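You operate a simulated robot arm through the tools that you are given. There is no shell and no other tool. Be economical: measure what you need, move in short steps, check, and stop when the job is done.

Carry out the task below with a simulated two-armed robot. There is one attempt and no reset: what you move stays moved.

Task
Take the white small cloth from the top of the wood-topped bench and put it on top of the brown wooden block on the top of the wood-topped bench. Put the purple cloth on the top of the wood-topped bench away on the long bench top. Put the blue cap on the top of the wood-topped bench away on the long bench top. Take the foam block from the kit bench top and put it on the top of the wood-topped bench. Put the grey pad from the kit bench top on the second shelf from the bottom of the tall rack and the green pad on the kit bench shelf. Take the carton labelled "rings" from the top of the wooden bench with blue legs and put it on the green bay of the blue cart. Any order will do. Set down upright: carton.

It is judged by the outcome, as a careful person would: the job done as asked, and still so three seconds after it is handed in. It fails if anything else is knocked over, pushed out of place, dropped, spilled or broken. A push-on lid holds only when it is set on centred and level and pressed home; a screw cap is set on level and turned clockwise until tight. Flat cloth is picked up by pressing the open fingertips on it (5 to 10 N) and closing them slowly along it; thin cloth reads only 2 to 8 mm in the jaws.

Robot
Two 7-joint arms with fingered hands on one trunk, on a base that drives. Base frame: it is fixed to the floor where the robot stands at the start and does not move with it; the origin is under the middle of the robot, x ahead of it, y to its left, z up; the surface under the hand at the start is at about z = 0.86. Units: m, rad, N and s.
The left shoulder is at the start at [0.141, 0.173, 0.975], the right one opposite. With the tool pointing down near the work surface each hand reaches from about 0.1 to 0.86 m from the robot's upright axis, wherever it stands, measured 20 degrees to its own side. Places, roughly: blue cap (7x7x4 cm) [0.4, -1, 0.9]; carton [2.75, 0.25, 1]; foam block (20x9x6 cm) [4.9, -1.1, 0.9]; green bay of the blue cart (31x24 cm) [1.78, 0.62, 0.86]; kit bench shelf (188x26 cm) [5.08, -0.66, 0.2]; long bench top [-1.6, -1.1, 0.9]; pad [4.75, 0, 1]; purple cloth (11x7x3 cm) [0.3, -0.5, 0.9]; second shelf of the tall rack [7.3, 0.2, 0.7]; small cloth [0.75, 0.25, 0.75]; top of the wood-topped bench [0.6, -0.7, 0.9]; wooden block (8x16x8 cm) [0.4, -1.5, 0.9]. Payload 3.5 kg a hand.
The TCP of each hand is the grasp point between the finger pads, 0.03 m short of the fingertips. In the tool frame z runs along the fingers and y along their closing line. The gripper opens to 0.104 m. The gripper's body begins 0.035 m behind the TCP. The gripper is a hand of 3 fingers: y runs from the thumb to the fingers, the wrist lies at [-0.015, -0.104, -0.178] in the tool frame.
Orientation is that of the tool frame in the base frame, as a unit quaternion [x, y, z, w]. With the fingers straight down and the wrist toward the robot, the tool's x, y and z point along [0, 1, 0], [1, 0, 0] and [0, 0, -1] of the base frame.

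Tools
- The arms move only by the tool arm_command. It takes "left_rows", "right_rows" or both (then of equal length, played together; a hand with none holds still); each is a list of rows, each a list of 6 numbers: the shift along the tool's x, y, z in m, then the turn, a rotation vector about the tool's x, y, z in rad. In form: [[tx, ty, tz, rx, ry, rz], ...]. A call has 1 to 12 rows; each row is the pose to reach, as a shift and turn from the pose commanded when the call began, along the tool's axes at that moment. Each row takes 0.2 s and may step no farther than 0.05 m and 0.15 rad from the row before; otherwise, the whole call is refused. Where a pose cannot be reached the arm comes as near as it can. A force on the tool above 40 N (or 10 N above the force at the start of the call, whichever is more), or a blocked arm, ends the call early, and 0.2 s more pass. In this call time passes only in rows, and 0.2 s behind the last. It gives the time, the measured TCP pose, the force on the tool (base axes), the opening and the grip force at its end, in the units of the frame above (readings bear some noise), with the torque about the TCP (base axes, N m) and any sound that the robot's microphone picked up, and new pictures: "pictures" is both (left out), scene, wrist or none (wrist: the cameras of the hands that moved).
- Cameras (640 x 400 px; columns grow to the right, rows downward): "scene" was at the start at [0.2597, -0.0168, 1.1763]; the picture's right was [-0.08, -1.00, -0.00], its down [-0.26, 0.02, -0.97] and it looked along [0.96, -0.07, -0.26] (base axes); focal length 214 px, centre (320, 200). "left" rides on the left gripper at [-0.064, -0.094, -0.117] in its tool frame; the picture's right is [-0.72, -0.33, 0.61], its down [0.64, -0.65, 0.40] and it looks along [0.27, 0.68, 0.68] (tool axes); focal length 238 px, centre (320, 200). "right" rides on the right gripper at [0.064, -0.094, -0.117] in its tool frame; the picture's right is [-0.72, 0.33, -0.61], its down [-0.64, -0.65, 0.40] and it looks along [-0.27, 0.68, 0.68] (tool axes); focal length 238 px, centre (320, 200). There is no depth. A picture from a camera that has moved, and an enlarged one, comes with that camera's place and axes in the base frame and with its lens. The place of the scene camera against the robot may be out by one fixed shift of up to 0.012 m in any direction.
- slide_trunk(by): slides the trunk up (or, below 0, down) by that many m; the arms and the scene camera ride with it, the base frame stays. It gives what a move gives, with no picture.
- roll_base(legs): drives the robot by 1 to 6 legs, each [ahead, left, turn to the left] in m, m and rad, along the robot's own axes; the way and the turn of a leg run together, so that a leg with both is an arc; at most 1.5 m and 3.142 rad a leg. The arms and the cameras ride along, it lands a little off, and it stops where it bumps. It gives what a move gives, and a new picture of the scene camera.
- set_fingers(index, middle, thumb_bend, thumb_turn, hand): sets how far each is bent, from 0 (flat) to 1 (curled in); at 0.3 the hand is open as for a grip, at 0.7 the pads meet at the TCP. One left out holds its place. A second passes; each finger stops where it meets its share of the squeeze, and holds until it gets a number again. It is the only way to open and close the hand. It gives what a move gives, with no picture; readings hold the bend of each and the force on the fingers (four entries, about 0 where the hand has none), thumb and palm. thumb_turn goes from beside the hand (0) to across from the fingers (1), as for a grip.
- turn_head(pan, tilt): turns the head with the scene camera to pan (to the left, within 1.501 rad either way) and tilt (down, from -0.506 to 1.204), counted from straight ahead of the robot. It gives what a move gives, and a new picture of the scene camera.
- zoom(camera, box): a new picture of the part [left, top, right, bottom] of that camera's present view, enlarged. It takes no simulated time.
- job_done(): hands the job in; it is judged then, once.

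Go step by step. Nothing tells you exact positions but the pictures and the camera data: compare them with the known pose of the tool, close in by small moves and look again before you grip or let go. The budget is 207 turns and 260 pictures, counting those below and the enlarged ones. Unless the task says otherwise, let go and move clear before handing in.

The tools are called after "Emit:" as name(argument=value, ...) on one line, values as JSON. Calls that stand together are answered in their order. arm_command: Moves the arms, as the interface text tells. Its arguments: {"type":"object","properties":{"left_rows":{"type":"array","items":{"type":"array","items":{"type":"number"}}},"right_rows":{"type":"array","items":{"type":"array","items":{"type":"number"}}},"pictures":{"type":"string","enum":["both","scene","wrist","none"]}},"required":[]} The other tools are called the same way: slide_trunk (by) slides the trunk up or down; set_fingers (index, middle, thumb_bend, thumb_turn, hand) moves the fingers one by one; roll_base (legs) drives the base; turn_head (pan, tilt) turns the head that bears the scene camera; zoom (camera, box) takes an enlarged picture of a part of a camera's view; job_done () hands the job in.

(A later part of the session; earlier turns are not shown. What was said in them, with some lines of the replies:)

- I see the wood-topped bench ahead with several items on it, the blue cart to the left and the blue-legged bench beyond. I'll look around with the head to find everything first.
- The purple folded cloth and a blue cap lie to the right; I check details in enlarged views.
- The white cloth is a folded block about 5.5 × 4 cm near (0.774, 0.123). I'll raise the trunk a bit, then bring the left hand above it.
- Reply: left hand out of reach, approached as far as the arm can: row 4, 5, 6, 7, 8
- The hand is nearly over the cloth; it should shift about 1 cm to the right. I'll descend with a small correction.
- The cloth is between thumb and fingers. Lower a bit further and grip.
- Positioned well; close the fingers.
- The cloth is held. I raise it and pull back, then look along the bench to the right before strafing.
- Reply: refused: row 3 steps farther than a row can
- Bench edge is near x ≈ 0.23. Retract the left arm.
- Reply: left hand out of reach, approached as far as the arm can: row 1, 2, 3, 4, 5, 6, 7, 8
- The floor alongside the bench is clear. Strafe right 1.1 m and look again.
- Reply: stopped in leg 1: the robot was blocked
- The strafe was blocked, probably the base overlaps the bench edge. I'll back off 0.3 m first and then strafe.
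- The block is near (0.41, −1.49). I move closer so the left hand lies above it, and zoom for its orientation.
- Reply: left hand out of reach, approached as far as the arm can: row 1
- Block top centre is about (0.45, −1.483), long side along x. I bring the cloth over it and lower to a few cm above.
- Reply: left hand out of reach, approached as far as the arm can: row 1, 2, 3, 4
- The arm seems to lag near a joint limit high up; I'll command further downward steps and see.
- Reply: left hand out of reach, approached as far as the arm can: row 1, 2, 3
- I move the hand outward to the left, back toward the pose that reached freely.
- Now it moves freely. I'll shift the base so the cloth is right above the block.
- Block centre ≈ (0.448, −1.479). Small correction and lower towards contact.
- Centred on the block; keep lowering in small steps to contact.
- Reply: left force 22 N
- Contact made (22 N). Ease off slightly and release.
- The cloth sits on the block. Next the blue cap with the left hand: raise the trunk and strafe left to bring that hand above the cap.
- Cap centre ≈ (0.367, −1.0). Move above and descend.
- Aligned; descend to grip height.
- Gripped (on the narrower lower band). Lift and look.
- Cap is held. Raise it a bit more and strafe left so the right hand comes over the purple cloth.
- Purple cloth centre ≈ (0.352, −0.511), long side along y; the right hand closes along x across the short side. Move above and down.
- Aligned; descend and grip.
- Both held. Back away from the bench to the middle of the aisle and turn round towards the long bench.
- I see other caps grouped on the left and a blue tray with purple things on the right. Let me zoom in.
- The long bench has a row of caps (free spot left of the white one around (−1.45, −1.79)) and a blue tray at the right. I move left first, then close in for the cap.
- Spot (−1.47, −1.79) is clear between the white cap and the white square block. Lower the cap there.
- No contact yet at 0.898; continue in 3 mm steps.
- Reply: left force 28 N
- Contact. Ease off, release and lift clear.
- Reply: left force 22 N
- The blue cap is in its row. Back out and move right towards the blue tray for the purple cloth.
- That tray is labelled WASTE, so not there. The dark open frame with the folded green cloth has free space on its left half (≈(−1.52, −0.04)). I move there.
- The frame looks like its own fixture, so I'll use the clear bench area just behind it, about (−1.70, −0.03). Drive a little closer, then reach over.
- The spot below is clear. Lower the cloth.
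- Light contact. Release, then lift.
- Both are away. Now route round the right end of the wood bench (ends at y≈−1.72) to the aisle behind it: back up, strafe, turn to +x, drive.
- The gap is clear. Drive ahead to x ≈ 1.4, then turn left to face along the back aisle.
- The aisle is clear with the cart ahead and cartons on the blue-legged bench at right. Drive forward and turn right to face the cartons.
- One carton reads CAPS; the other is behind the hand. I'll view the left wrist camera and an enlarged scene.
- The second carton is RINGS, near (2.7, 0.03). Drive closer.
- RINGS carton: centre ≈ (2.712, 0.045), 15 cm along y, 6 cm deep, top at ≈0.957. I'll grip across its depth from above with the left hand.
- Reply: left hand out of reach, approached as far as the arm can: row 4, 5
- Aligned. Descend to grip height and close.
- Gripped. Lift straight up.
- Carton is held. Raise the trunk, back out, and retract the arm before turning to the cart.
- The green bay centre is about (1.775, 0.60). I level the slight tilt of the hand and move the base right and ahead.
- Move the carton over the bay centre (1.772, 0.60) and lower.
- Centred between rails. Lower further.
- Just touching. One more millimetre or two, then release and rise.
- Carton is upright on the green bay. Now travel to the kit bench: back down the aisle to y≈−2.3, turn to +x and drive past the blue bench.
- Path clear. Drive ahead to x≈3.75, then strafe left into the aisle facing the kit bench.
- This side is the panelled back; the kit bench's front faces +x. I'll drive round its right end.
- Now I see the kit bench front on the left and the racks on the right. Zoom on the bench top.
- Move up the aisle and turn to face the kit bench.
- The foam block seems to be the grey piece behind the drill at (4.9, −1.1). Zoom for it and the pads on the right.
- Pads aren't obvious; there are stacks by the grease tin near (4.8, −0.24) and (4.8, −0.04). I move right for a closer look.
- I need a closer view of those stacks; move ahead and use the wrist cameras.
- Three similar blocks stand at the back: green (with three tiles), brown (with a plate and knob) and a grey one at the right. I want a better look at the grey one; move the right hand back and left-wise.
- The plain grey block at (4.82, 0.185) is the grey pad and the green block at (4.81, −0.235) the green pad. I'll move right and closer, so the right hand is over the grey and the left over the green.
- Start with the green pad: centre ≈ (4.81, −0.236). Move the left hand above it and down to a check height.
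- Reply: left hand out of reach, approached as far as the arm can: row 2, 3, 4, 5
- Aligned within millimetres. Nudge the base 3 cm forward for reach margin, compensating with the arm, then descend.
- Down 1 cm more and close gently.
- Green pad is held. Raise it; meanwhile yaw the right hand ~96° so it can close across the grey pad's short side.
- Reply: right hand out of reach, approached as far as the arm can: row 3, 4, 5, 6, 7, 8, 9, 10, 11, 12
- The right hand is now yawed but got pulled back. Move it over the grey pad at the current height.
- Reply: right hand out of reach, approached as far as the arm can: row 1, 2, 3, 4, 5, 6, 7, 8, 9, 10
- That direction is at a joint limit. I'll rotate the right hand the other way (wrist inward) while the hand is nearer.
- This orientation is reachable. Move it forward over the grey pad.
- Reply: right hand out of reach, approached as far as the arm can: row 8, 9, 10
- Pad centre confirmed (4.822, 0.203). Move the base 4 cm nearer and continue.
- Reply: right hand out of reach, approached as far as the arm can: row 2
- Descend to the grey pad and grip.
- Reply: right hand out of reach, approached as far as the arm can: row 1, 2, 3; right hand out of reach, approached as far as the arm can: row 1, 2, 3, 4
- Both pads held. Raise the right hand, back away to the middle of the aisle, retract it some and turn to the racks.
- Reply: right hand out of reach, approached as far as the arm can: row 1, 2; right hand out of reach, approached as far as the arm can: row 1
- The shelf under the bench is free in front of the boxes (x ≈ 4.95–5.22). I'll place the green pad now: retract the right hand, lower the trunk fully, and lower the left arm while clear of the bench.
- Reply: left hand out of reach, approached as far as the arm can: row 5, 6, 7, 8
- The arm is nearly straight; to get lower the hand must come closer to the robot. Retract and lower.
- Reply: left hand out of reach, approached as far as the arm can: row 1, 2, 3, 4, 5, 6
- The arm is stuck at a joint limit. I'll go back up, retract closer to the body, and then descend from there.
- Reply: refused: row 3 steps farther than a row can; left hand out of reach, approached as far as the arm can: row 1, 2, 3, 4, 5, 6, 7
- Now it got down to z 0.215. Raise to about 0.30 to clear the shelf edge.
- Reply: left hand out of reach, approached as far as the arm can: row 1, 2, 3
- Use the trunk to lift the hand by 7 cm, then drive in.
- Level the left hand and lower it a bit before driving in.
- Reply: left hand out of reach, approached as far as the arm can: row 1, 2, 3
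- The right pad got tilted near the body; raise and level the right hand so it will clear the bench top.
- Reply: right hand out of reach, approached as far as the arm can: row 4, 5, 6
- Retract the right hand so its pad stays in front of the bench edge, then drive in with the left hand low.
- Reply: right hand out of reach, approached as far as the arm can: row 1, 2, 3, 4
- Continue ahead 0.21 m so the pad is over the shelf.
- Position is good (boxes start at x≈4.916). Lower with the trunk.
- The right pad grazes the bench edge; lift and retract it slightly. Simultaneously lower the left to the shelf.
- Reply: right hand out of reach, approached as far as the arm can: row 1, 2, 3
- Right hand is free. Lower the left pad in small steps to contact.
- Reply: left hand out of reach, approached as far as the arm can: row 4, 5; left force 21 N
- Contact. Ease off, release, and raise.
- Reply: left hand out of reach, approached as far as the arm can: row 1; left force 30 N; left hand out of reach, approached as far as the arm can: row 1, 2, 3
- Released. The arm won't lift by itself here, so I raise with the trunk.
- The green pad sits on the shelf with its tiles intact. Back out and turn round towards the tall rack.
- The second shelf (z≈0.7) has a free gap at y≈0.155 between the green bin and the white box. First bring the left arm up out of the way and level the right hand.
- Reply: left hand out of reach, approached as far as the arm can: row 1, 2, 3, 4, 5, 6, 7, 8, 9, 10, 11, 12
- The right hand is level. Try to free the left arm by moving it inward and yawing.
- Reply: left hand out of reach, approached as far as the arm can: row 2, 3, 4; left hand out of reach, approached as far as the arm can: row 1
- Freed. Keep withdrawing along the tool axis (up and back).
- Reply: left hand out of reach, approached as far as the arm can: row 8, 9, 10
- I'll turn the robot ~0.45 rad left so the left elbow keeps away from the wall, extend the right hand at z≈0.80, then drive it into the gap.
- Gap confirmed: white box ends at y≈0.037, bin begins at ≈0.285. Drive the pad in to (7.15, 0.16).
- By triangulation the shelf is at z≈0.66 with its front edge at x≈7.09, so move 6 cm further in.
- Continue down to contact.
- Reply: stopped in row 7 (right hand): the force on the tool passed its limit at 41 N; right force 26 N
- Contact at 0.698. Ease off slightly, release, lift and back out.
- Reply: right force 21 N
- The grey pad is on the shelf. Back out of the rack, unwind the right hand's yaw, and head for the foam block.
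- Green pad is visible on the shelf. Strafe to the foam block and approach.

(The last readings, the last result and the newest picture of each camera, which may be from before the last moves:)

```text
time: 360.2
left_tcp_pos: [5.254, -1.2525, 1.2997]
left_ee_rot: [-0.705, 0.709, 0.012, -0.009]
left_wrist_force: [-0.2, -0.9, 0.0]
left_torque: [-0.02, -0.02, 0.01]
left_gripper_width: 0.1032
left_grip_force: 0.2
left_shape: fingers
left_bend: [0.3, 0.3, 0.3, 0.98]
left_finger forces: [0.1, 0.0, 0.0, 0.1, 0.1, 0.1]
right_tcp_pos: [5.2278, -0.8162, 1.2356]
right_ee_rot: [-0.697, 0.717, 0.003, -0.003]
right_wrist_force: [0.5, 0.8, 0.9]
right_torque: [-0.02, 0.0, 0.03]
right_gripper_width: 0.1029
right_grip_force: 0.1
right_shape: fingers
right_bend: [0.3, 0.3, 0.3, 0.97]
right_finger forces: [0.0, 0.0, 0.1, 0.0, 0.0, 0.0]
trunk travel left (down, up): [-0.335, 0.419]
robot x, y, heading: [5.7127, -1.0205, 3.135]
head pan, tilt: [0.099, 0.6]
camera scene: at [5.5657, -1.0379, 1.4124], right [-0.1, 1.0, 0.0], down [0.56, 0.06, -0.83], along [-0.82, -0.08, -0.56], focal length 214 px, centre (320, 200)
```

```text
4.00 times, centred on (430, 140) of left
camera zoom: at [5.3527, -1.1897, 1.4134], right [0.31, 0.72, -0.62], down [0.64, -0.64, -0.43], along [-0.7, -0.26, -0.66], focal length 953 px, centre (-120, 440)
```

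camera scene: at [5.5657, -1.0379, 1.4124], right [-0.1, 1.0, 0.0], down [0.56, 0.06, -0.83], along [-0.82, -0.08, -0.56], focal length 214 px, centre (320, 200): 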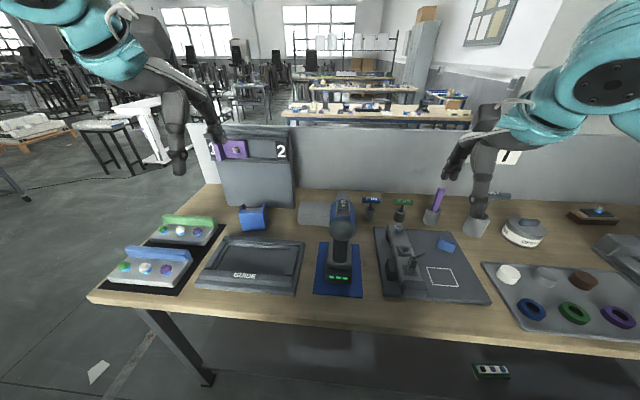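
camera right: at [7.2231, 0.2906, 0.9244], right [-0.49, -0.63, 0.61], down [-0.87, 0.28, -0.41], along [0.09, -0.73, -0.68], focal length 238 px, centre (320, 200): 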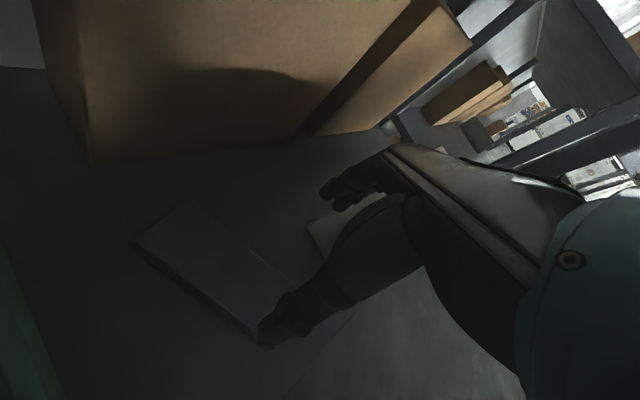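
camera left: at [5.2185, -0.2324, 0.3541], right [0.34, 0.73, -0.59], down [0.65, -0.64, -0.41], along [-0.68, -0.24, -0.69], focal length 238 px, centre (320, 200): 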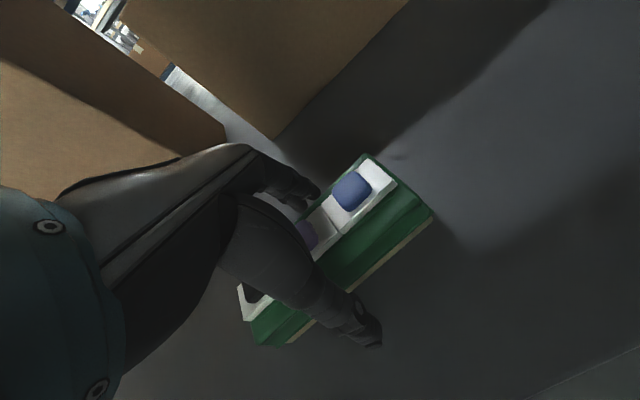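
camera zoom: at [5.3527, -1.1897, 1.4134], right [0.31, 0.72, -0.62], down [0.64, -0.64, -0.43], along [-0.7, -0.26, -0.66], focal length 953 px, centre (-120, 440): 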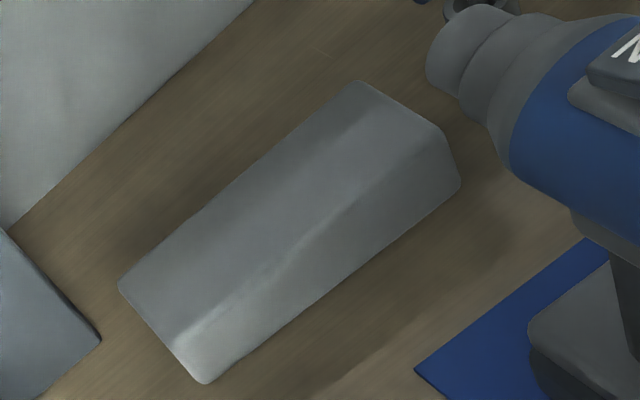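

Foam: x 4.87–4.945, y −1.175…−0.98, top ≈0.92. Drive 10 cm nearer and bring the left hand above (4.907, −1.105).

Emit:
roll_base(legs=[[0.1, 0, 0]])

Emit:
arm_command(left_rows=[[-0.02, 0.035, 0.01, 0, 0, 0], [-0.045, 0.07, 0.02, 0, 0, 0], [-0.07, 0.105, 0.03, 0, 0, 0], [-0.095, 0.14, 0.04, 0, 0, 0], [-0.12, 0.175, 0.05, 0, 0, 0], [-0.14, 0.21, 0.07, 0, 0, 0], [-0.147, 0.247, 0.09, 0, 0, 0], [-0.147, 0.247, 0.13, 0, 0, 0], [-0.147, 0.247, 0.17, 0, 0, 0], [-0.147, 0.247, 0.21, 0, 0, 0], [-0.147, 0.247, 0.25, 0, 0, 0]])

```text
time: 361.4
left_tcp_pos: [5.1542, -1.2522, 1.3009]
left_ee_rot: [-0.705, 0.709, 0.013, -0.009]
left_wrist_force: [-0.3, 0.0, -0.2]
left_torque: [-0.01, -0.02, -0.02]
left_gripper_width: 0.1033
left_grip_force: 0.1
left_shape: fingers
left_bend: [0.3, 0.3, 0.3, 0.98]
left_finger forces: [0.0, 0.1, 0.0, 0.0, 0.0, 0.1]
right_tcp_pos: [5.1277, -0.8158, 1.2351]
right_ee_rot: [-0.695, 0.719, 0.002, -0.003]
right_wrist_force: [-0.5, -0.2, 0.1]
right_torque: [-0.01, -0.03, 0.0]
right_gripper_width: 0.103
right_grip_force: 0.1
right_shape: fingers
right_bend: [0.3, 0.3, 0.3, 0.97]
right_finger forces: [0.0, 0.0, 0.0, 0.1, 0.0, 0.0]
trunk travel left (down, up): [-0.335, 0.419]
robot x, y, heading: [5.6151, -1.02, 3.137]
head pan, tilt: [0.099, 0.6]
camera scene: at [5.4654, -1.0377, 1.4123], right [-0.1, 1.0, 0.0], down [0.56, 0.05, -0.82], along [-0.82, -0.08, -0.57], focal length 214 px, centre (320, 200)
```

scene: 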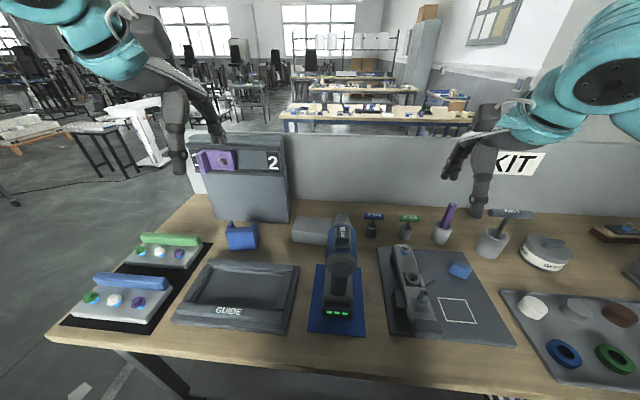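

```text
time: 363.8
left_tcp_pos: [4.9916, -1.1919, 1.0857]
left_ee_rot: [-0.705, 0.709, 0.013, -0.009]
left_wrist_force: [0.0, -0.2, 0.3]
left_torque: [0.01, 0.02, 0.02]
left_gripper_width: 0.1032
left_grip_force: 0.1
left_shape: fingers
left_bend: [0.3, 0.3, 0.3, 0.98]
left_finger forces: [0.0, 0.0, 0.0, 0.1, 0.0, 0.0]
left hand out of reach, approached as far as the arm can: row 4, 5, 6, 7, 8, 9, 10, 11
right_tcp_pos: [5.1287, -0.8152, 1.235]
right_ee_rot: [-0.696, 0.718, 0.003, -0.002]
right_wrist_force: [-0.7, 0.1, 0.4]
right_torque: [0.0, -0.01, 0.01]
right_gripper_width: 0.1029
right_grip_force: 0.1
right_shape: fingers
right_bend: [0.3, 0.3, 0.3, 0.97]
right_finger forces: [0.1, 0.0, 0.1, 0.0, 0.1, 0.0]
trunk travel left (down, up): [-0.335, 0.419]
robot x, y, heading: [5.6109, -1.0232, 3.134]
head pan, tilt: [0.099, 0.6]
camera scene: at [5.4655, -1.038, 1.4123], right [-0.1, 1.0, 0.0], down [0.56, 0.06, -0.82], along [-0.82, -0.08, -0.57], focal length 214 px, centre (320, 200)
camera left: at [5.0913, -1.1295, 1.1987], right [0.31, 0.72, -0.62], down [0.64, -0.64, -0.43], along [-0.71, -0.26, -0.66], focal length 238 px, centre (320, 200)
```

scene: 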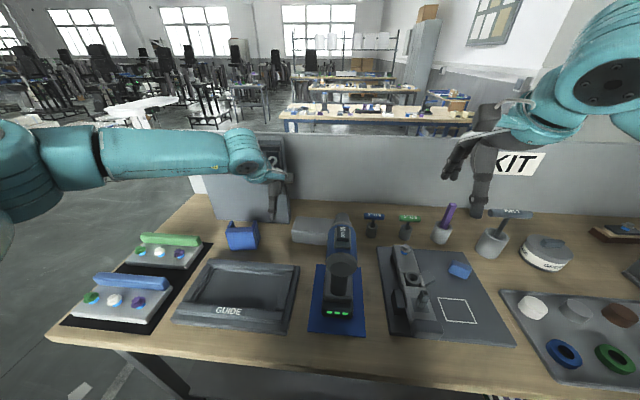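
left: 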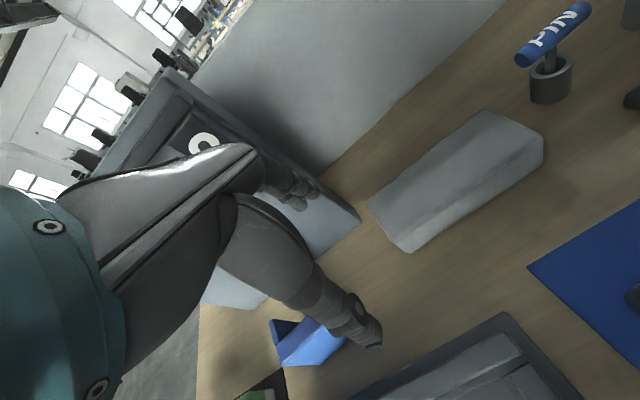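

The arm posture limits reach, so I shift the base instead: first right 8.5 cm, then ahead 8.5 cm.

Emit:
roll_base(legs=[[0, -0.084, 0.005], [0.083, 0, 0]])

Emit:
zoom(camera="left", box=[0, 0, 640, 400])

```text
time: 365.5
left_tcp_pos: [4.9109, -1.1107, 1.0854]
left_ee_rot: [-0.706, 0.708, 0.013, -0.009]
left_wrist_force: [0.0, -0.3, 0.1]
left_torque: [-0.04, -0.01, 0.01]
left_gripper_width: 0.1033
left_grip_force: 0.1
left_shape: fingers
left_bend: [0.3, 0.3, 0.3, 0.98]
left_finger forces: [0.1, 0.0, 0.1, 0.0, 0.0, 0.0]
right_tcp_pos: [5.0459, -0.7342, 1.2343]
right_ee_rot: [-0.698, 0.716, 0.003, -0.003]
right_wrist_force: [0.4, -0.3, -0.9]
right_torque: [0.01, -0.05, -0.02]
right_gripper_width: 0.103
right_grip_force: 0.0
right_shape: fingers
right_bend: [0.3, 0.3, 0.3, 0.97]
right_finger forces: [0.0, 0.0, 0.1, 0.0, 0.0, 0.0]
trunk travel left (down, up): [-0.335, 0.419]
robot x, y, heading: [5.532, -0.9338, -3.139]
head pan, tilt: [0.099, 0.6]
camera scene: at [5.383, -0.9555, 1.4123], right [-0.1, 0.99, 0.0], down [0.56, 0.06, -0.82], along [-0.82, -0.08, -0.57], focal length 214 px, centre (320, 200)
```

scene: 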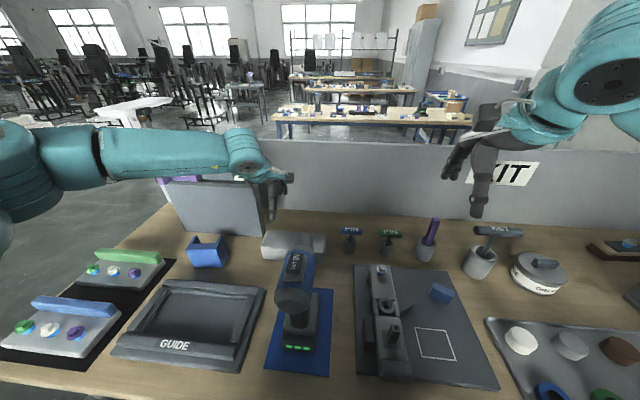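

```text
1.00 times, centred on (320, 200) of left (not enlarged: the box is as wide or as high as the picture)
camera zoom: at [5.0094, -1.0487, 1.1993], right [0.31, 0.72, -0.62], down [0.64, -0.64, -0.43], along [-0.7, -0.26, -0.66], focal length 238 px, centre (320, 200)
```

zoom: 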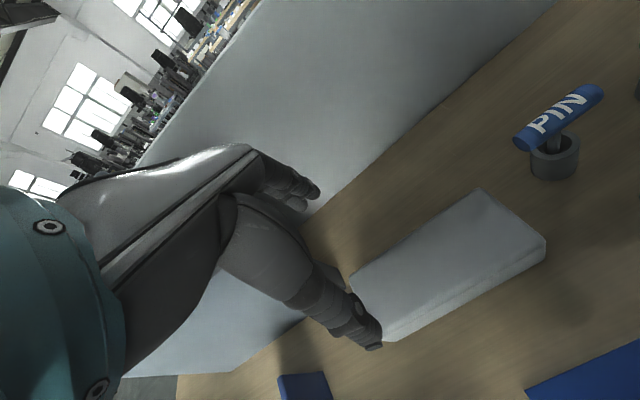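

Well aligned over the foam (centre x 4.909). Descend.

Emit:
arm_command(left_rows=[[0, 0.001, 0.045, 0, 0, 0], [0, 0.001, 0.09, 0, 0, 0], [0, 0.001, 0.13, 0, 0, 0]], pictures="wrist")

```text
time: 366.3
left_tcp_pos: [4.9376, -1.1405, 0.9812]
left_ee_rot: [-0.706, 0.708, 0.013, -0.008]
left_wrist_force: [-0.6, -0.5, -0.3]
left_torque: [0.0, 0.02, -0.01]
left_gripper_width: 0.1033
left_grip_force: 0.0
left_shape: fingers
left_bend: [0.3, 0.3, 0.3, 0.98]
left_finger forces: [0.0, 0.1, 0.0, 0.0, 0.0, 0.0]
left hand out of reach, approached as far as the arm can: row 1, 2, 3
right_tcp_pos: [5.0456, -0.7339, 1.2345]
right_ee_rot: [-0.698, 0.716, 0.003, -0.003]
right_wrist_force: [0.2, -0.5, 0.5]
right_torque: [-0.01, 0.01, 0.02]
right_gripper_width: 0.1026
right_grip_force: 0.0
right_shape: fingers
right_bend: [0.3, 0.3, 0.3, 0.97]
right_finger forces: [0.0, 0.1, 0.1, 0.0, 0.0, 0.0]
trunk travel left (down, up): [-0.335, 0.419]
robot x, y, heading: [5.5271, -0.9375, -3.139]
head pan, tilt: [0.099, 0.6]
camera left: at [5.0366, -1.0778, 1.0947], right [0.31, 0.72, -0.62], down [0.64, -0.64, -0.43], along [-0.71, -0.26, -0.66], focal length 238 px, centre (320, 200)
```

left: 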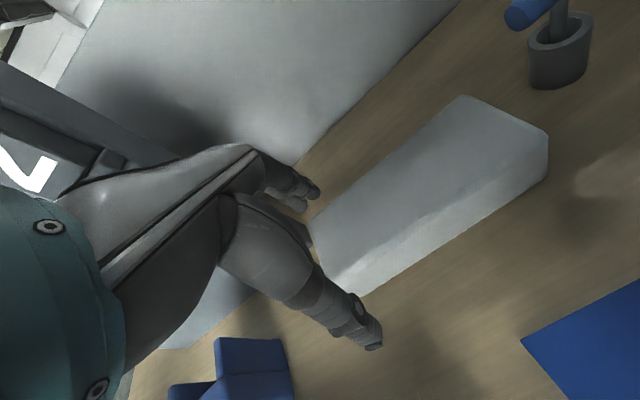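

The solver drifts as it descends. I'll re-command the measured pose, shift the base to re-align over the foam, and use the trunk slide for the last descent.

Emit:
arm_command(left_rows=[[0.03, -0.027, -0.03, 0, 0, 0]], pictures="none")

```text
refused: row 1 steps farther than a row can; nothing moved
```

Emit:
arm_command(left_rows=[[0.015, -0.014, -0.015, 0, 0, 0], [0.03, -0.027, -0.03, 0, 0, 0], [0.03, -0.027, -0.04, 0, 0, 0]], pictures="none")

```text
time: 367.1
left_tcp_pos: [4.9644, -1.1699, 1.0209]
left_ee_rot: [0.707, -0.707, -0.013, 0.01]
left_wrist_force: [-0.1, -0.8, -0.2]
left_torque: [-0.02, -0.01, -0.02]
left_gripper_width: 0.1035
left_grip_force: 0.0
left_shape: fingers
left_bend: [0.3, 0.3, 0.3, 0.98]
left_finger forces: [0.1, 0.0, 0.1, 0.1, 0.0, 0.1]
right_tcp_pos: [5.0453, -0.7345, 1.2346]
right_ee_rot: [-0.698, 0.716, 0.002, -0.003]
right_wrist_force: [0.2, -0.2, 0.7]
right_torque: [0.01, -0.01, -0.04]
right_gripper_width: 0.103
right_grip_force: 0.2
right_shape: fingers
right_bend: [0.3, 0.3, 0.3, 0.97]
right_finger forces: [0.1, 0.0, 0.0, 0.1, 0.0, 0.0]
trunk travel left (down, up): [-0.335, 0.419]
robot x, y, heading: [5.5279, -0.932, -3.139]
head pan, tilt: [0.099, 0.6]
```

Now the commanded pose is reachable. Shift the base to align above the foam.

Emit:
roll_base(legs=[[0, -0.065, 0], [0.057, 0, 0]])

Emit:
zoom(camera="left", box=[0, 0, 640, 400])

```text
time: 368.9
left_tcp_pos: [4.9118, -1.1065, 1.0221]
left_ee_rot: [0.707, -0.707, -0.014, 0.011]
left_wrist_force: [0.6, -0.5, 0.4]
left_torque: [0.02, 0.02, -0.02]
left_gripper_width: 0.1034
left_grip_force: 0.1
left_shape: fingers
left_bend: [0.3, 0.3, 0.3, 0.98]
left_finger forces: [0.0, 0.1, 0.0, 0.0, 0.0, 0.0]
right_tcp_pos: [4.9922, -0.6703, 1.2346]
right_ee_rot: [-0.698, 0.716, 0.004, -0.002]
right_wrist_force: [0.7, 0.3, 0.6]
right_torque: [0.0, 0.01, -0.01]
right_gripper_width: 0.1029
right_grip_force: 0.1
right_shape: fingers
right_bend: [0.3, 0.3, 0.3, 0.97]
right_finger forces: [0.1, 0.0, 0.1, 0.0, 0.1, 0.1]
trunk travel left (down, up): [-0.335, 0.419]
robot x, y, heading: [5.4731, -0.8705, -3.143]
head pan, tilt: [0.099, 0.6]
stopped in leg 2: the robot was blocked; the commanded pose is now the measured one
camera scene: at [5.3308, -0.8908, 1.4127], right [-0.1, 0.99, 0.0], down [0.56, 0.06, -0.83], along [-0.82, -0.08, -0.56], focal length 214 px, centre (320, 200)
```

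scene: 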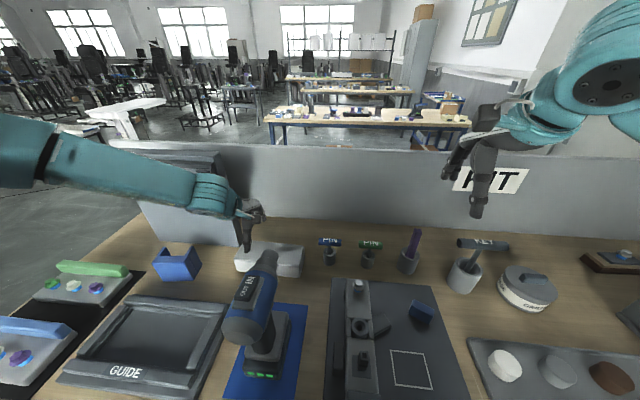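

```text
1.00 times, centred on (320, 200) of left (not enlarged: the box is as wide or as high as the picture)
camera zoom: at [5.0099, -1.0427, 1.1352], right [0.31, 0.72, -0.62], down [0.64, -0.64, -0.43], along [-0.71, -0.26, -0.66], focal length 238 px, centre (320, 200)
```

zoom: 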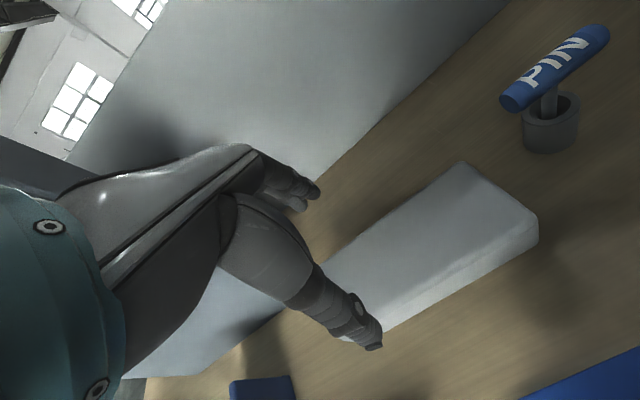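

Aligned (base touched its limit gently). Lower with the trunk in two steps.

Emit:
slide_trunk(by=-0.07)

Emit:
zoom(camera="left", box=[0, 0, 640, 400])

```text
time: 370.0
left_tcp_pos: [4.9107, -1.1063, 0.9525]
left_ee_rot: [-0.706, 0.708, 0.014, -0.009]
left_wrist_force: [-0.4, 0.0, 0.0]
left_torque: [-0.01, 0.03, -0.03]
left_gripper_width: 0.1034
left_grip_force: 0.0
left_shape: fingers
left_bend: [0.3, 0.3, 0.3, 0.98]
left_finger forces: [0.0, 0.0, 0.1, 0.0, 0.0, 0.1]
right_tcp_pos: [4.9903, -0.6699, 1.165]
right_ee_rot: [-0.698, 0.716, 0.004, -0.002]
right_wrist_force: [0.0, 0.3, 0.2]
right_torque: [-0.01, 0.0, 0.01]
right_gripper_width: 0.1029
right_grip_force: 0.1
right_shape: fingers
right_bend: [0.3, 0.3, 0.3, 0.97]
right_finger forces: [0.1, 0.1, 0.1, 0.0, 0.1, 0.0]
trunk travel left (down, up): [-0.265, 0.489]
robot x, y, heading: [5.4729, -0.8724, -3.139]
head pan, tilt: [0.099, 0.6]
```

```text
1.00 times, centred on (320, 200) of left (not enlarged: the box is as wide or as high as the picture)
camera zoom: at [5.0086, -1.0424, 1.0648], right [0.31, 0.72, -0.62], down [0.64, -0.64, -0.43], along [-0.71, -0.26, -0.66], focal length 238 px, centre (320, 200)
```

zoom: 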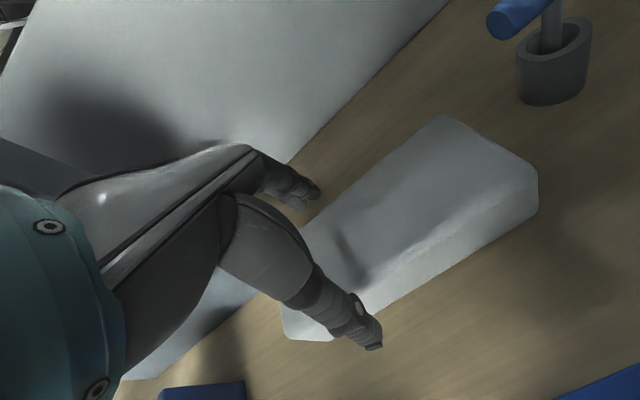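

Straddling the foam. Lower 4.8 cm more and grip.

Emit:
slide_trunk(by=-0.048)

Emit:
set_fingers(hand="left", index=0.7, middle=0.7, thumb_bend=0.7)

Emit:
slide_trunk(by=0.2)

Emit:
zoom(camera="left", box=[0, 0, 640, 400])

```text
time: 370.9
left_tcp_pos: [4.9088, -1.1042, 0.9059]
left_ee_rot: [-0.706, 0.708, 0.014, -0.01]
left_wrist_force: [-3.7, 0.6, 13.1]
left_torque: [0.07, 0.17, 0.08]
left_gripper_width: 0.1114
left_grip_force: 7.6
left_shape: fingers
left_bend: [0.27, 0.3, 0.28, 0.97]
left_finger forces: [10.6, 0.0, 0.0, 0.0, 4.8, 0.1]
right_tcp_pos: [4.9907, -0.6697, 1.1179]
right_ee_rot: [-0.696, 0.718, 0.003, -0.002]
right_wrist_force: [0.4, -0.5, -0.4]
right_torque: [0.04, 0.0, 0.0]
right_gripper_width: 0.1027
right_grip_force: 0.0
right_shape: fingers
right_bend: [0.3, 0.3, 0.3, 0.97]
right_finger forces: [0.0, 0.0, 0.0, 0.0, 0.1, 0.1]
trunk travel left (down, up): [-0.217, 0.537]
robot x, y, heading: [5.474, -0.8716, -3.14]
head pan, tilt: [0.099, 0.6]
```

```text
time: 371.9
left_tcp_pos: [4.9103, -1.1059, 0.9046]
left_ee_rot: [0.707, -0.707, -0.014, 0.011]
left_wrist_force: [5.3, -4.7, 16.5]
left_torque: [0.07, 0.59, 0.07]
left_gripper_width: 0.0893
left_grip_force: 35.7
left_shape: fingers
left_bend: [0.24, 0.41, 0.58, 0.97]
left_finger forces: [21.9, 11.0, 0.0, 0.0, 37.7, 0.1]
right_tcp_pos: [4.9911, -0.6705, 1.117]
right_ee_rot: [-0.698, 0.716, 0.003, -0.003]
right_wrist_force: [0.5, 0.7, -0.7]
right_torque: [0.02, 0.0, -0.01]
right_gripper_width: 0.1028
right_grip_force: 0.1
right_shape: fingers
right_bend: [0.3, 0.3, 0.3, 0.97]
right_finger forces: [0.0, 0.0, 0.0, 0.1, 0.0, 0.0]
trunk travel left (down, up): [-0.217, 0.537]
robot x, y, heading: [5.4748, -0.8725, -3.138]
head pan, tilt: [0.099, 0.6]
```

```text
time: 374.0
left_tcp_pos: [4.9098, -1.1057, 1.1032]
left_ee_rot: [0.707, -0.707, -0.012, 0.009]
left_wrist_force: [0.5, 0.4, -0.1]
left_torque: [-0.03, 0.01, 0.0]
left_gripper_width: 0.0891
left_grip_force: 32.4
left_shape: fingers
left_bend: [0.24, 0.41, 0.59, 0.96]
left_finger forces: [20.1, 10.3, 0.1, 0.0, 33.5, 0.0]
right_tcp_pos: [4.9894, -0.67, 1.316]
right_ee_rot: [-0.698, 0.716, 0.003, -0.001]
right_wrist_force: [-0.9, 0.1, 0.1]
right_torque: [0.01, 0.02, 0.02]
right_gripper_width: 0.1027
right_grip_force: 0.0
right_shape: fingers
right_bend: [0.3, 0.3, 0.3, 0.97]
right_finger forces: [0.0, 0.1, 0.1, 0.0, 0.1, 0.0]
trunk travel left (down, up): [-0.417, 0.337]
robot x, y, heading: [5.4758, -0.8704, -3.143]
head pan, tilt: [0.099, 0.6]
```

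```text
1.00 times, centred on (320, 200) of left (not enlarged: the box is as wide or as high as the picture)
camera zoom: at [5.0076, -1.0426, 1.2158], right [0.31, 0.72, -0.62], down [0.64, -0.64, -0.43], along [-0.7, -0.26, -0.66], focal length 238 px, centre (320, 200)
```

zoom: 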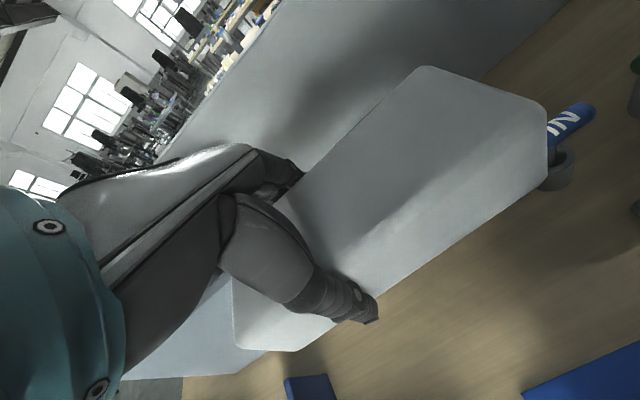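

The foam block is held. Raise more to clear the drill, then back out.

Emit:
slide_trunk(by=0.12)

Emit:
roll_base(legs=[[-0.45, 0, 0]])

```text
time: 375.5
left_tcp_pos: [4.9095, -1.1055, 1.2221]
left_ee_rot: [-0.706, 0.708, 0.012, -0.01]
left_wrist_force: [-0.7, 0.1, 0.0]
left_torque: [0.01, -0.01, 0.02]
left_gripper_width: 0.0891
left_grip_force: 31.8
left_shape: fingers
left_bend: [0.24, 0.41, 0.59, 0.96]
left_finger forces: [20.2, 10.3, 0.0, 0.1, 33.3, 0.0]
right_tcp_pos: [4.9907, -0.6698, 1.4349]
right_ee_rot: [-0.698, 0.716, 0.003, -0.002]
right_wrist_force: [1.7, 0.7, -0.1]
right_torque: [-0.04, -0.04, 0.02]
right_gripper_width: 0.103
right_grip_force: 0.1
right_shape: fingers
right_bend: [0.3, 0.3, 0.3, 0.97]
right_finger forces: [0.0, 0.0, 0.1, 0.0, 0.0, 0.0]
trunk travel left (down, up): [-0.537, 0.217]
robot x, y, heading: [5.4713, -0.8699, -3.147]
head pan, tilt: [0.099, 0.6]
```

```text
time: 378.2
left_tcp_pos: [5.3589, -1.1036, 1.2235]
left_ee_rot: [-0.707, 0.708, 0.012, -0.009]
left_wrist_force: [0.4, 0.1, -0.4]
left_torque: [0.0, -0.04, 0.01]
left_gripper_width: 0.089
left_grip_force: 31.9
left_shape: fingers
left_bend: [0.24, 0.41, 0.59, 0.96]
left_finger forces: [20.3, 10.3, 0.1, 0.0, 33.2, 0.0]
right_tcp_pos: [5.4403, -0.6684, 1.4368]
right_ee_rot: [-0.698, 0.716, 0.003, -0.002]
right_wrist_force: [0.4, 0.5, 0.2]
right_torque: [-0.01, -0.02, 0.01]
right_gripper_width: 0.1029
right_grip_force: 0.1
right_shape: fingers
right_bend: [0.3, 0.3, 0.3, 0.97]
right_finger forces: [0.0, 0.0, 0.1, 0.0, 0.0, 0.0]
trunk travel left (down, up): [-0.537, 0.217]
robot x, y, heading: [5.9202, -0.8689, -3.144]
head pan, tilt: [0.099, 0.6]
camera scene: at [5.8179, -0.8894, 1.6157], right [-0.1, 0.99, 0.0], down [0.56, 0.06, -0.83], along [-0.82, -0.08, -0.56], focal length 214 px, centre (320, 200)
```

scene: 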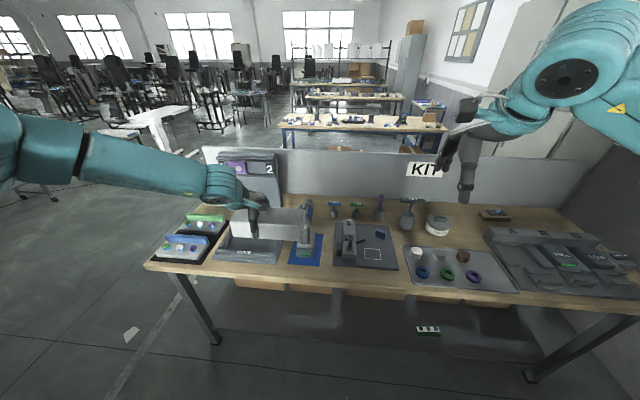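

Now drive back to the wood-topped bench along the known route: strafe to y≈−2.25 and drive in −x.

Emit:
roll_base(legs=[[-0.15, 0, 0], [0, 1.38, 0], [1.3, 0, 0], [1.3, 0, 0], [1.3, 0, 0], [1.0, 0, 0]])

```text
time: 409.2
left_tcp_pos: [0.634, -2.5066, 1.2236]
left_ee_rot: [-0.705, 0.709, 0.013, -0.009]
left_wrist_force: [-0.3, 0.2, 0.0]
left_torque: [0.01, -0.03, -0.02]
left_gripper_width: 0.0891
left_grip_force: 32.0
left_shape: fingers
left_bend: [0.24, 0.41, 0.59, 0.96]
left_finger forces: [19.9, 10.2, 0.1, 0.1, 32.6, 0.0]
right_tcp_pos: [0.7148, -2.0715, 1.436]
right_ee_rot: [-0.698, 0.716, 0.003, -0.002]
right_wrist_force: [0.3, 0.1, 0.5]
right_torque: [0.02, -0.01, 0.03]
right_gripper_width: 0.1026
right_grip_force: 0.1
right_shape: fingers
right_bend: [0.3, 0.3, 0.3, 0.97]
right_finger forces: [0.0, 0.0, 0.0, 0.0, 0.1, 0.1]
trunk travel left (down, up): [-0.537, 0.217]
robot x, y, heading: [1.1987, -2.2747, -3.146]
head pan, tilt: [0.099, 0.6]
camera scene: at [1.0923, -2.2931, 1.6158], right [-0.1, 0.99, 0.0], down [0.56, 0.06, -0.83], along [-0.82, -0.08, -0.56], focal length 214 px, centre (320, 200)
```

scene: 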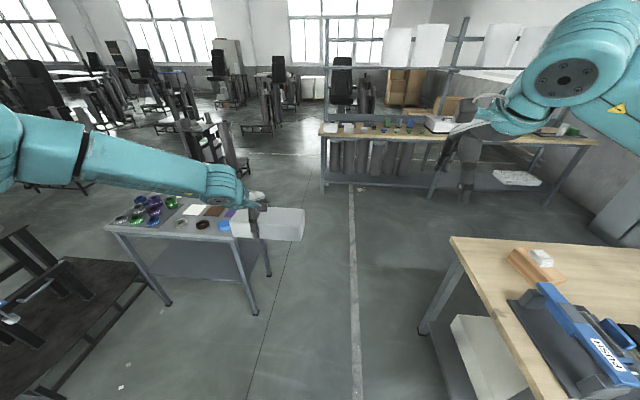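

Continue to x≈−0.5, turn to face the bench, and strafe to y≈−0.98.

Emit:
roll_base(legs=[[0.85, 0, 0], [0.85, 0, 0], [0, 0, 3.14], [0, 1.29, 0]])

Emit:
turn_head(pan=0.1, tilt=0.7)

```text
time: 431.3
left_tcp_pos: [0.064, -0.748, 1.223]
left_ee_rot: [0.708, 0.706, 0.009, 0.013]
left_wrist_force: [0.6, -0.3, -0.4]
left_torque: [0.0, -0.02, 0.01]
left_gripper_width: 0.088
left_grip_force: 28.6
left_shape: fingers
left_bend: [0.24, 0.42, 0.59, 0.96]
left_finger forces: [17.6, 9.7, 0.0, 0.0, 29.3, 0.0]
right_tcp_pos: [-0.0177, -1.183, 1.4351]
right_ee_rot: [0.718, 0.696, 0.002, 0.003]
right_wrist_force: [0.5, 0.9, -1.4]
right_torque: [-0.02, 0.0, 0.01]
right_gripper_width: 0.1031
right_grip_force: 0.0
right_shape: fingers
right_bend: [0.3, 0.3, 0.3, 0.97]
right_finger forces: [0.1, 0.1, 0.0, 0.0, 0.1, 0.1]
trunk travel left (down, up): [-0.537, 0.217]
robot x, y, heading: [-0.502, -0.9796, 0.004]
head pan, tilt: [0.099, 0.6]
camera scene: at [-0.3988, -0.9802, 1.6158], right [0.1, -1.0, 0.0], down [-0.56, -0.06, -0.83], along [0.82, 0.08, -0.56], focal length 214 px, centre (320, 200)
```

scene: 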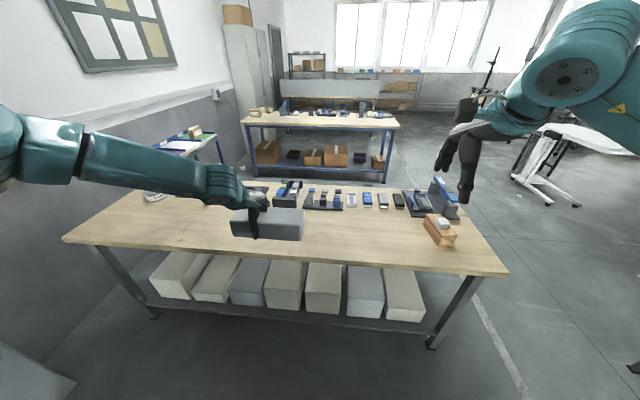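

```text
time: 432.0
left_tcp_pos: [0.064, -0.7469, 1.2226]
left_ee_rot: [0.709, 0.705, 0.009, 0.012]
left_wrist_force: [-0.1, 0.5, 0.1]
left_torque: [-0.01, -0.02, 0.0]
left_gripper_width: 0.0881
left_grip_force: 28.6
left_shape: fingers
left_bend: [0.24, 0.42, 0.59, 0.96]
left_finger forces: [17.6, 9.7, 0.1, 0.0, 29.3, 0.0]
right_tcp_pos: [-0.0179, -1.1819, 1.4362]
right_ee_rot: [0.718, 0.696, 0.002, 0.003]
right_wrist_force: [0.7, 0.0, 0.5]
right_torque: [0.02, 0.0, 0.03]
right_gripper_width: 0.1029
right_grip_force: 0.0
right_shape: fingers
right_bend: [0.3, 0.3, 0.3, 0.97]
right_finger forces: [0.0, 0.0, 0.0, 0.1, 0.0, 0.0]
trunk travel left (down, up): [-0.537, 0.217]
robot x, y, heading: [-0.4984, -0.9748, 0.003]
head pan, tilt: [0.099, 0.7]
camera scene: at [-0.4022, -0.9803, 1.6072], right [0.1, -1.0, 0.0], down [-0.64, -0.06, -0.77], along [0.76, 0.08, -0.64], focal length 214 px, centre (320, 200)
```

scene: 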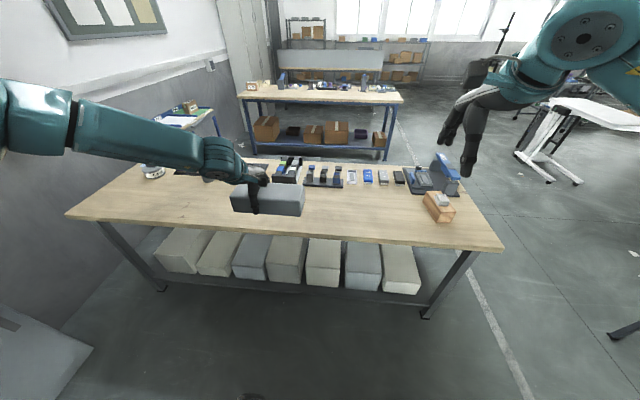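

Front area of the bench is free. Drive ahead 0.34 m and lower by trunk.

Emit:
roll_base(legs=[[0.34, 0, 0]])

Emit:
slide_trunk(by=-0.27)

Emit:
zoom(camera="left", box=[0, 0, 640, 400])

```text
time: 434.2
left_tcp_pos: [0.4051, -0.7488, 1.2229]
left_ee_rot: [0.71, 0.704, 0.009, 0.014]
left_wrist_force: [0.6, 0.4, 0.5]
left_torque: [0.0, 0.02, 0.01]
left_gripper_width: 0.0877
left_grip_force: 27.9
left_shape: fingers
left_bend: [0.24, 0.42, 0.59, 0.96]
left_finger forces: [17.5, 9.8, 0.1, 0.0, 29.3, 0.0]
right_tcp_pos: [0.321, -1.1837, 1.4371]
right_ee_rot: [0.718, 0.696, 0.002, 0.003]
right_wrist_force: [0.6, 0.8, 0.4]
right_torque: [0.01, 0.0, 0.02]
right_gripper_width: 0.1026
right_grip_force: 0.1
right_shape: fingers
right_bend: [0.3, 0.3, 0.3, 0.97]
right_finger forces: [0.0, 0.0, 0.1, 0.1, 0.1, 0.1]
trunk travel left (down, up): [-0.537, 0.217]
robot x, y, heading: [-0.1582, -0.9786, -0.001]
head pan, tilt: [0.099, 0.7]
camera scene: at [-0.0619, -0.9812, 1.6072], right [0.1, -1.0, 0.0], down [-0.64, -0.06, -0.77], along [0.76, 0.07, -0.64], focal length 214 px, centre (320, 200)
```

scene: 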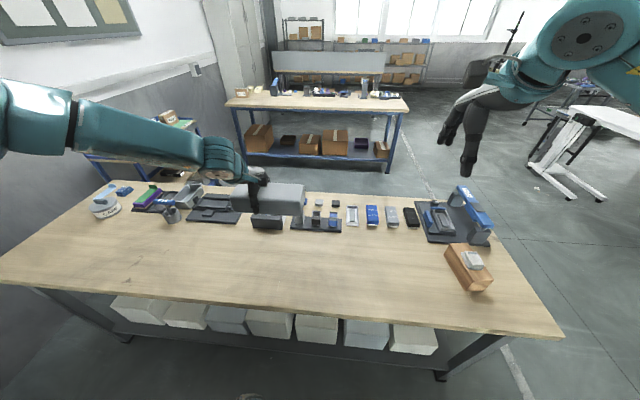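

```text
time: 437.0
left_tcp_pos: [0.4051, -0.7499, 0.9534]
left_ee_rot: [0.709, 0.705, 0.01, 0.013]
left_wrist_force: [0.2, -0.2, -1.3]
left_torque: [0.01, 0.03, 0.02]
left_gripper_width: 0.0878
left_grip_force: 28.5
left_shape: fingers
left_bend: [0.24, 0.42, 0.59, 0.96]
left_finger forces: [17.5, 9.8, 0.0, 0.0, 29.2, 0.0]
right_tcp_pos: [0.3213, -1.1838, 1.1681]
right_ee_rot: [0.718, 0.696, 0.004, 0.003]
right_wrist_force: [-0.6, 0.1, 0.6]
right_torque: [-0.01, -0.01, -0.02]
right_gripper_width: 0.1028
right_grip_force: 0.1
right_shape: fingers
right_bend: [0.3, 0.3, 0.3, 0.97]
right_finger forces: [0.0, 0.0, 0.0, 0.1, 0.1, 0.0]
trunk travel left (down, up): [-0.267, 0.487]
robot x, y, heading: [-0.1643, -0.9772, -0.005]
head pan, tilt: [0.099, 0.7]
```

```text
1.00 times, centred on (320, 200) of left (not enlarged: the box is as wide or as high as the picture)
camera zoom: at [0.3063, -0.8125, 1.0666], right [-0.31, -0.72, -0.62], down [-0.64, 0.64, -0.43], along [0.71, 0.26, -0.66], focal length 238 px, centre (320, 200)
```

zoom: 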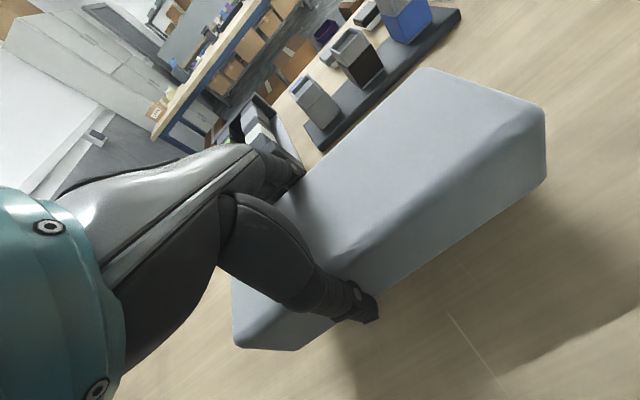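

Spot is clear. Lower to contact.

Emit:
slide_trunk(by=-0.046)

```text
time: 437.8
left_tcp_pos: [0.4036, -0.749, 0.9075]
left_ee_rot: [0.709, 0.705, 0.009, 0.012]
left_wrist_force: [0.8, 0.1, -0.2]
left_torque: [-0.01, 0.04, -0.03]
left_gripper_width: 0.0878
left_grip_force: 28.9
left_shape: fingers
left_bend: [0.24, 0.42, 0.59, 0.96]
left_finger forces: [17.8, 10.0, 0.0, 0.1, 29.3, 0.0]
right_tcp_pos: [0.3201, -1.1833, 1.1203]
right_ee_rot: [0.719, 0.695, 0.003, 0.003]
right_wrist_force: [0.7, 0.3, -0.2]
right_torque: [0.03, 0.02, 0.0]
right_gripper_width: 0.1029
right_grip_force: 0.0
right_shape: fingers
right_bend: [0.3, 0.3, 0.3, 0.97]
right_finger forces: [0.0, 0.0, 0.0, 0.1, 0.1, 0.0]
trunk travel left (down, up): [-0.221, 0.533]
robot x, y, heading: [-0.1638, -0.9794, -0.009]
head pan, tilt: [0.099, 0.7]
```

Emit:
slide_trunk(by=-0.004)

Emit:
set_fingers(hand="left", index=0.3, middle=0.3, thumb_bend=0.3)

```text
time: 438.4
left_tcp_pos: [0.4049, -0.7503, 0.9047]
left_ee_rot: [0.71, 0.704, 0.011, 0.013]
left_wrist_force: [-1.2, 1.1, 11.1]
left_torque: [-0.14, -0.5, 0.02]
left_gripper_width: 0.0878
left_grip_force: 31.3
left_shape: fingers
left_bend: [0.24, 0.42, 0.59, 0.96]
left_finger forces: [19.8, 10.4, 0.0, 0.0, 31.6, 0.0]
right_tcp_pos: [0.3196, -1.1842, 1.117]
right_ee_rot: [0.718, 0.696, 0.003, 0.003]
right_wrist_force: [0.1, -0.5, 0.8]
right_torque: [0.01, 0.0, -0.01]
right_gripper_width: 0.1028
right_grip_force: 0.1
right_shape: fingers
right_bend: [0.3, 0.3, 0.3, 0.97]
right_finger forces: [0.1, 0.0, 0.0, 0.0, 0.0, 0.0]
trunk travel left (down, up): [-0.217, 0.537]
robot x, y, heading: [-0.1655, -0.9785, -0.002]
head pan, tilt: [0.099, 0.7]
```

```text
time: 439.4
left_tcp_pos: [0.405, -0.7503, 0.905]
left_ee_rot: [0.71, 0.704, 0.011, 0.013]
left_wrist_force: [5.6, -0.6, 15.3]
left_torque: [-0.08, -0.4, 0.01]
left_gripper_width: 0.1113
left_grip_force: 8.3
left_shape: fingers
left_bend: [0.26, 0.3, 0.29, 0.97]
left_finger forces: [13.7, 0.0, 0.0, 0.1, 2.5, 0.0]
right_tcp_pos: [0.3211, -1.1851, 1.116]
right_ee_rot: [0.718, 0.696, 0.003, 0.003]
right_wrist_force: [0.8, -0.1, -0.8]
right_torque: [-0.01, 0.02, -0.04]
right_gripper_width: 0.1031
right_grip_force: 0.1
right_shape: fingers
right_bend: [0.3, 0.3, 0.3, 0.97]
right_finger forces: [0.0, 0.0, 0.0, 0.1, 0.0, 0.0]
trunk travel left (down, up): [-0.217, 0.537]
robot x, y, heading: [-0.1584, -0.9795, 0.0]
head pan, tilt: [0.099, 0.7]
```

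Index still touches; open wider and lift.

Emit:
set_fingers(hand="left", index=0.1, middle=0.12, thumb_bend=0.12)

Emit:
slide_trunk(by=0.15)

Emit:
roll_base(legs=[[-0.35, 0, 0]])

```text
time: 440.4
left_tcp_pos: [0.4045, -0.7483, 0.9026]
left_ee_rot: [0.71, 0.704, 0.008, 0.012]
left_wrist_force: [0.5, -0.3, 0.5]
left_torque: [0.02, -0.04, 0.01]
left_gripper_width: 0.1443
left_grip_force: 0.1
left_shape: fingers
left_bend: [0.1, 0.12, 0.12, 0.97]
left_finger forces: [0.0, 0.0, 0.0, 0.0, 0.1, 0.0]
right_tcp_pos: [0.3219, -1.1836, 1.1164]
right_ee_rot: [0.718, 0.696, 0.002, 0.003]
right_wrist_force: [-0.4, -0.4, -0.3]
right_torque: [0.02, 0.02, 0.03]
right_gripper_width: 0.1029
right_grip_force: 0.1
right_shape: fingers
right_bend: [0.3, 0.3, 0.3, 0.97]
right_finger forces: [0.0, 0.1, 0.1, 0.0, 0.1, 0.0]
trunk travel left (down, up): [-0.217, 0.537]
robot x, y, heading: [-0.1614, -0.9797, -0.005]
head pan, tilt: [0.099, 0.7]
```

```text
time: 442.1
left_tcp_pos: [0.4044, -0.7497, 1.0524]
left_ee_rot: [0.71, 0.704, 0.008, 0.013]
left_wrist_force: [-0.1, -0.1, 0.2]
left_torque: [-0.01, 0.0, 0.0]
left_gripper_width: 0.1445
left_grip_force: 0.0
left_shape: fingers
left_bend: [0.1, 0.12, 0.12, 0.97]
left_finger forces: [0.1, 0.0, 0.0, 0.0, 0.0, 0.0]
right_tcp_pos: [0.3219, -1.1841, 1.2658]
right_ee_rot: [0.718, 0.696, 0.002, 0.003]
right_wrist_force: [0.7, -0.6, 0.0]
right_torque: [-0.02, -0.02, 0.0]
right_gripper_width: 0.1027
right_grip_force: 0.0
right_shape: fingers
right_bend: [0.3, 0.3, 0.3, 0.97]
right_finger forces: [0.1, 0.0, 0.0, 0.0, 0.0, 0.0]
trunk travel left (down, up): [-0.367, 0.387]
robot x, y, heading: [-0.1655, -0.9811, -0.001]
head pan, tilt: [0.099, 0.7]
```

```text
time: 444.4
left_tcp_pos: [0.0494, -0.7482, 1.054]
left_ee_rot: [0.708, 0.706, 0.01, 0.013]
left_wrist_force: [0.3, 0.0, 0.1]
left_torque: [-0.05, 0.01, 0.03]
left_gripper_width: 0.1444
left_grip_force: 0.1
left_shape: fingers
left_bend: [0.1, 0.12, 0.12, 0.97]
left_finger forces: [0.0, 0.0, 0.0, 0.0, 0.0, 0.0]
right_tcp_pos: [-0.0327, -1.1815, 1.2674]
right_ee_rot: [0.718, 0.696, 0.003, 0.003]
right_wrist_force: [-0.4, 0.1, -0.4]
right_torque: [0.04, -0.01, -0.01]
right_gripper_width: 0.1027
right_grip_force: 0.0
right_shape: fingers
right_bend: [0.3, 0.3, 0.3, 0.97]
right_finger forces: [0.1, 0.0, 0.0, 0.0, 0.0, 0.0]
trunk travel left (down, up): [-0.367, 0.387]
robot x, y, heading: [-0.513, -0.9804, 0.002]
head pan, tilt: [0.099, 0.7]
camera scene: at [-0.3853, -0.9804, 1.4361], right [0.1, -1.0, 0.0], down [-0.64, -0.06, -0.77], along [0.76, 0.08, -0.64], focal length 214 px, centre (320, 200)
```

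scene: 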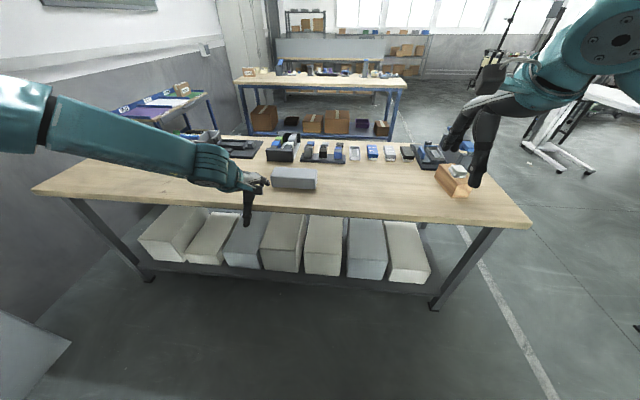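

The foam lies on the bench. A last enlarged check of the cloth on the block.

Emit:
zoom(camera="scene", box=[250, 120, 506, 280])

```text
2.50 times, centred on (378, 200) of scene
camera zoom: at [-0.3853, -0.9804, 1.4361], right [0.1, -1.0, 0.0], down [-0.64, -0.06, -0.77], along [0.76, 0.08, -0.64], focal length 536 px, centre (175, 200)
```

zoom: 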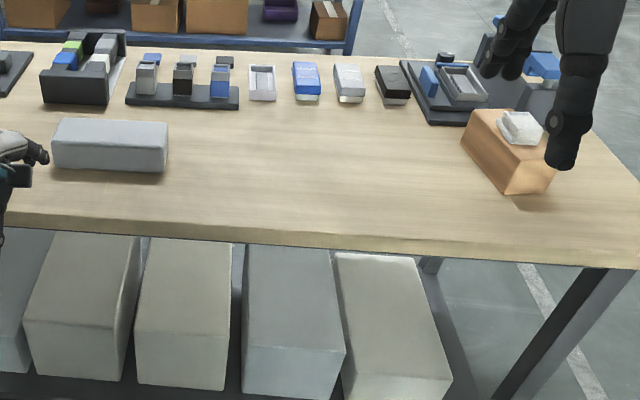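

The cloth rests on the block and the foam on the bench top; both hands are empty and clear, so I hand the job in.

Emit:
job_done()

```text
The job is handed in.
```

I carried out all seven moves and handed the job in, but which objects were the two pads is my best guess.

- **White cloth:** on top of the brown wooden block, confirmed in a last close-up.
- **Purple cloth:** on the long bench top, behind the dark open frame. I kept it out of the blue tray there because that is labelled WASTE.
- **Blue cap:** on the long bench top, at the end of the row of caps.
- **Foam block:** on the wood-topped bench, on the clear front part.
- **Grey pad:** on the second shelf from the bottom of the tall rack, between the green bin and the white box.
- **Green pad:** on the kit bench shelf.
- **"Rings" carton:** upright in the green bay of the blue cart.

**Pads:** nothing on the kit bench was labelled as a pad. I took the plain grey block at the back right as the grey pad. I took the green block with three white tiles as the green pad. The tiles moved with the block and were still in place on the shelf.

**Contact:** while I lowered the green pad to the shelf, the grey pad in my other hand lightly touched the kit bench's front edge. The base also bumped gently against that bench while I lined up on the foam. I saw nothing moved by either.
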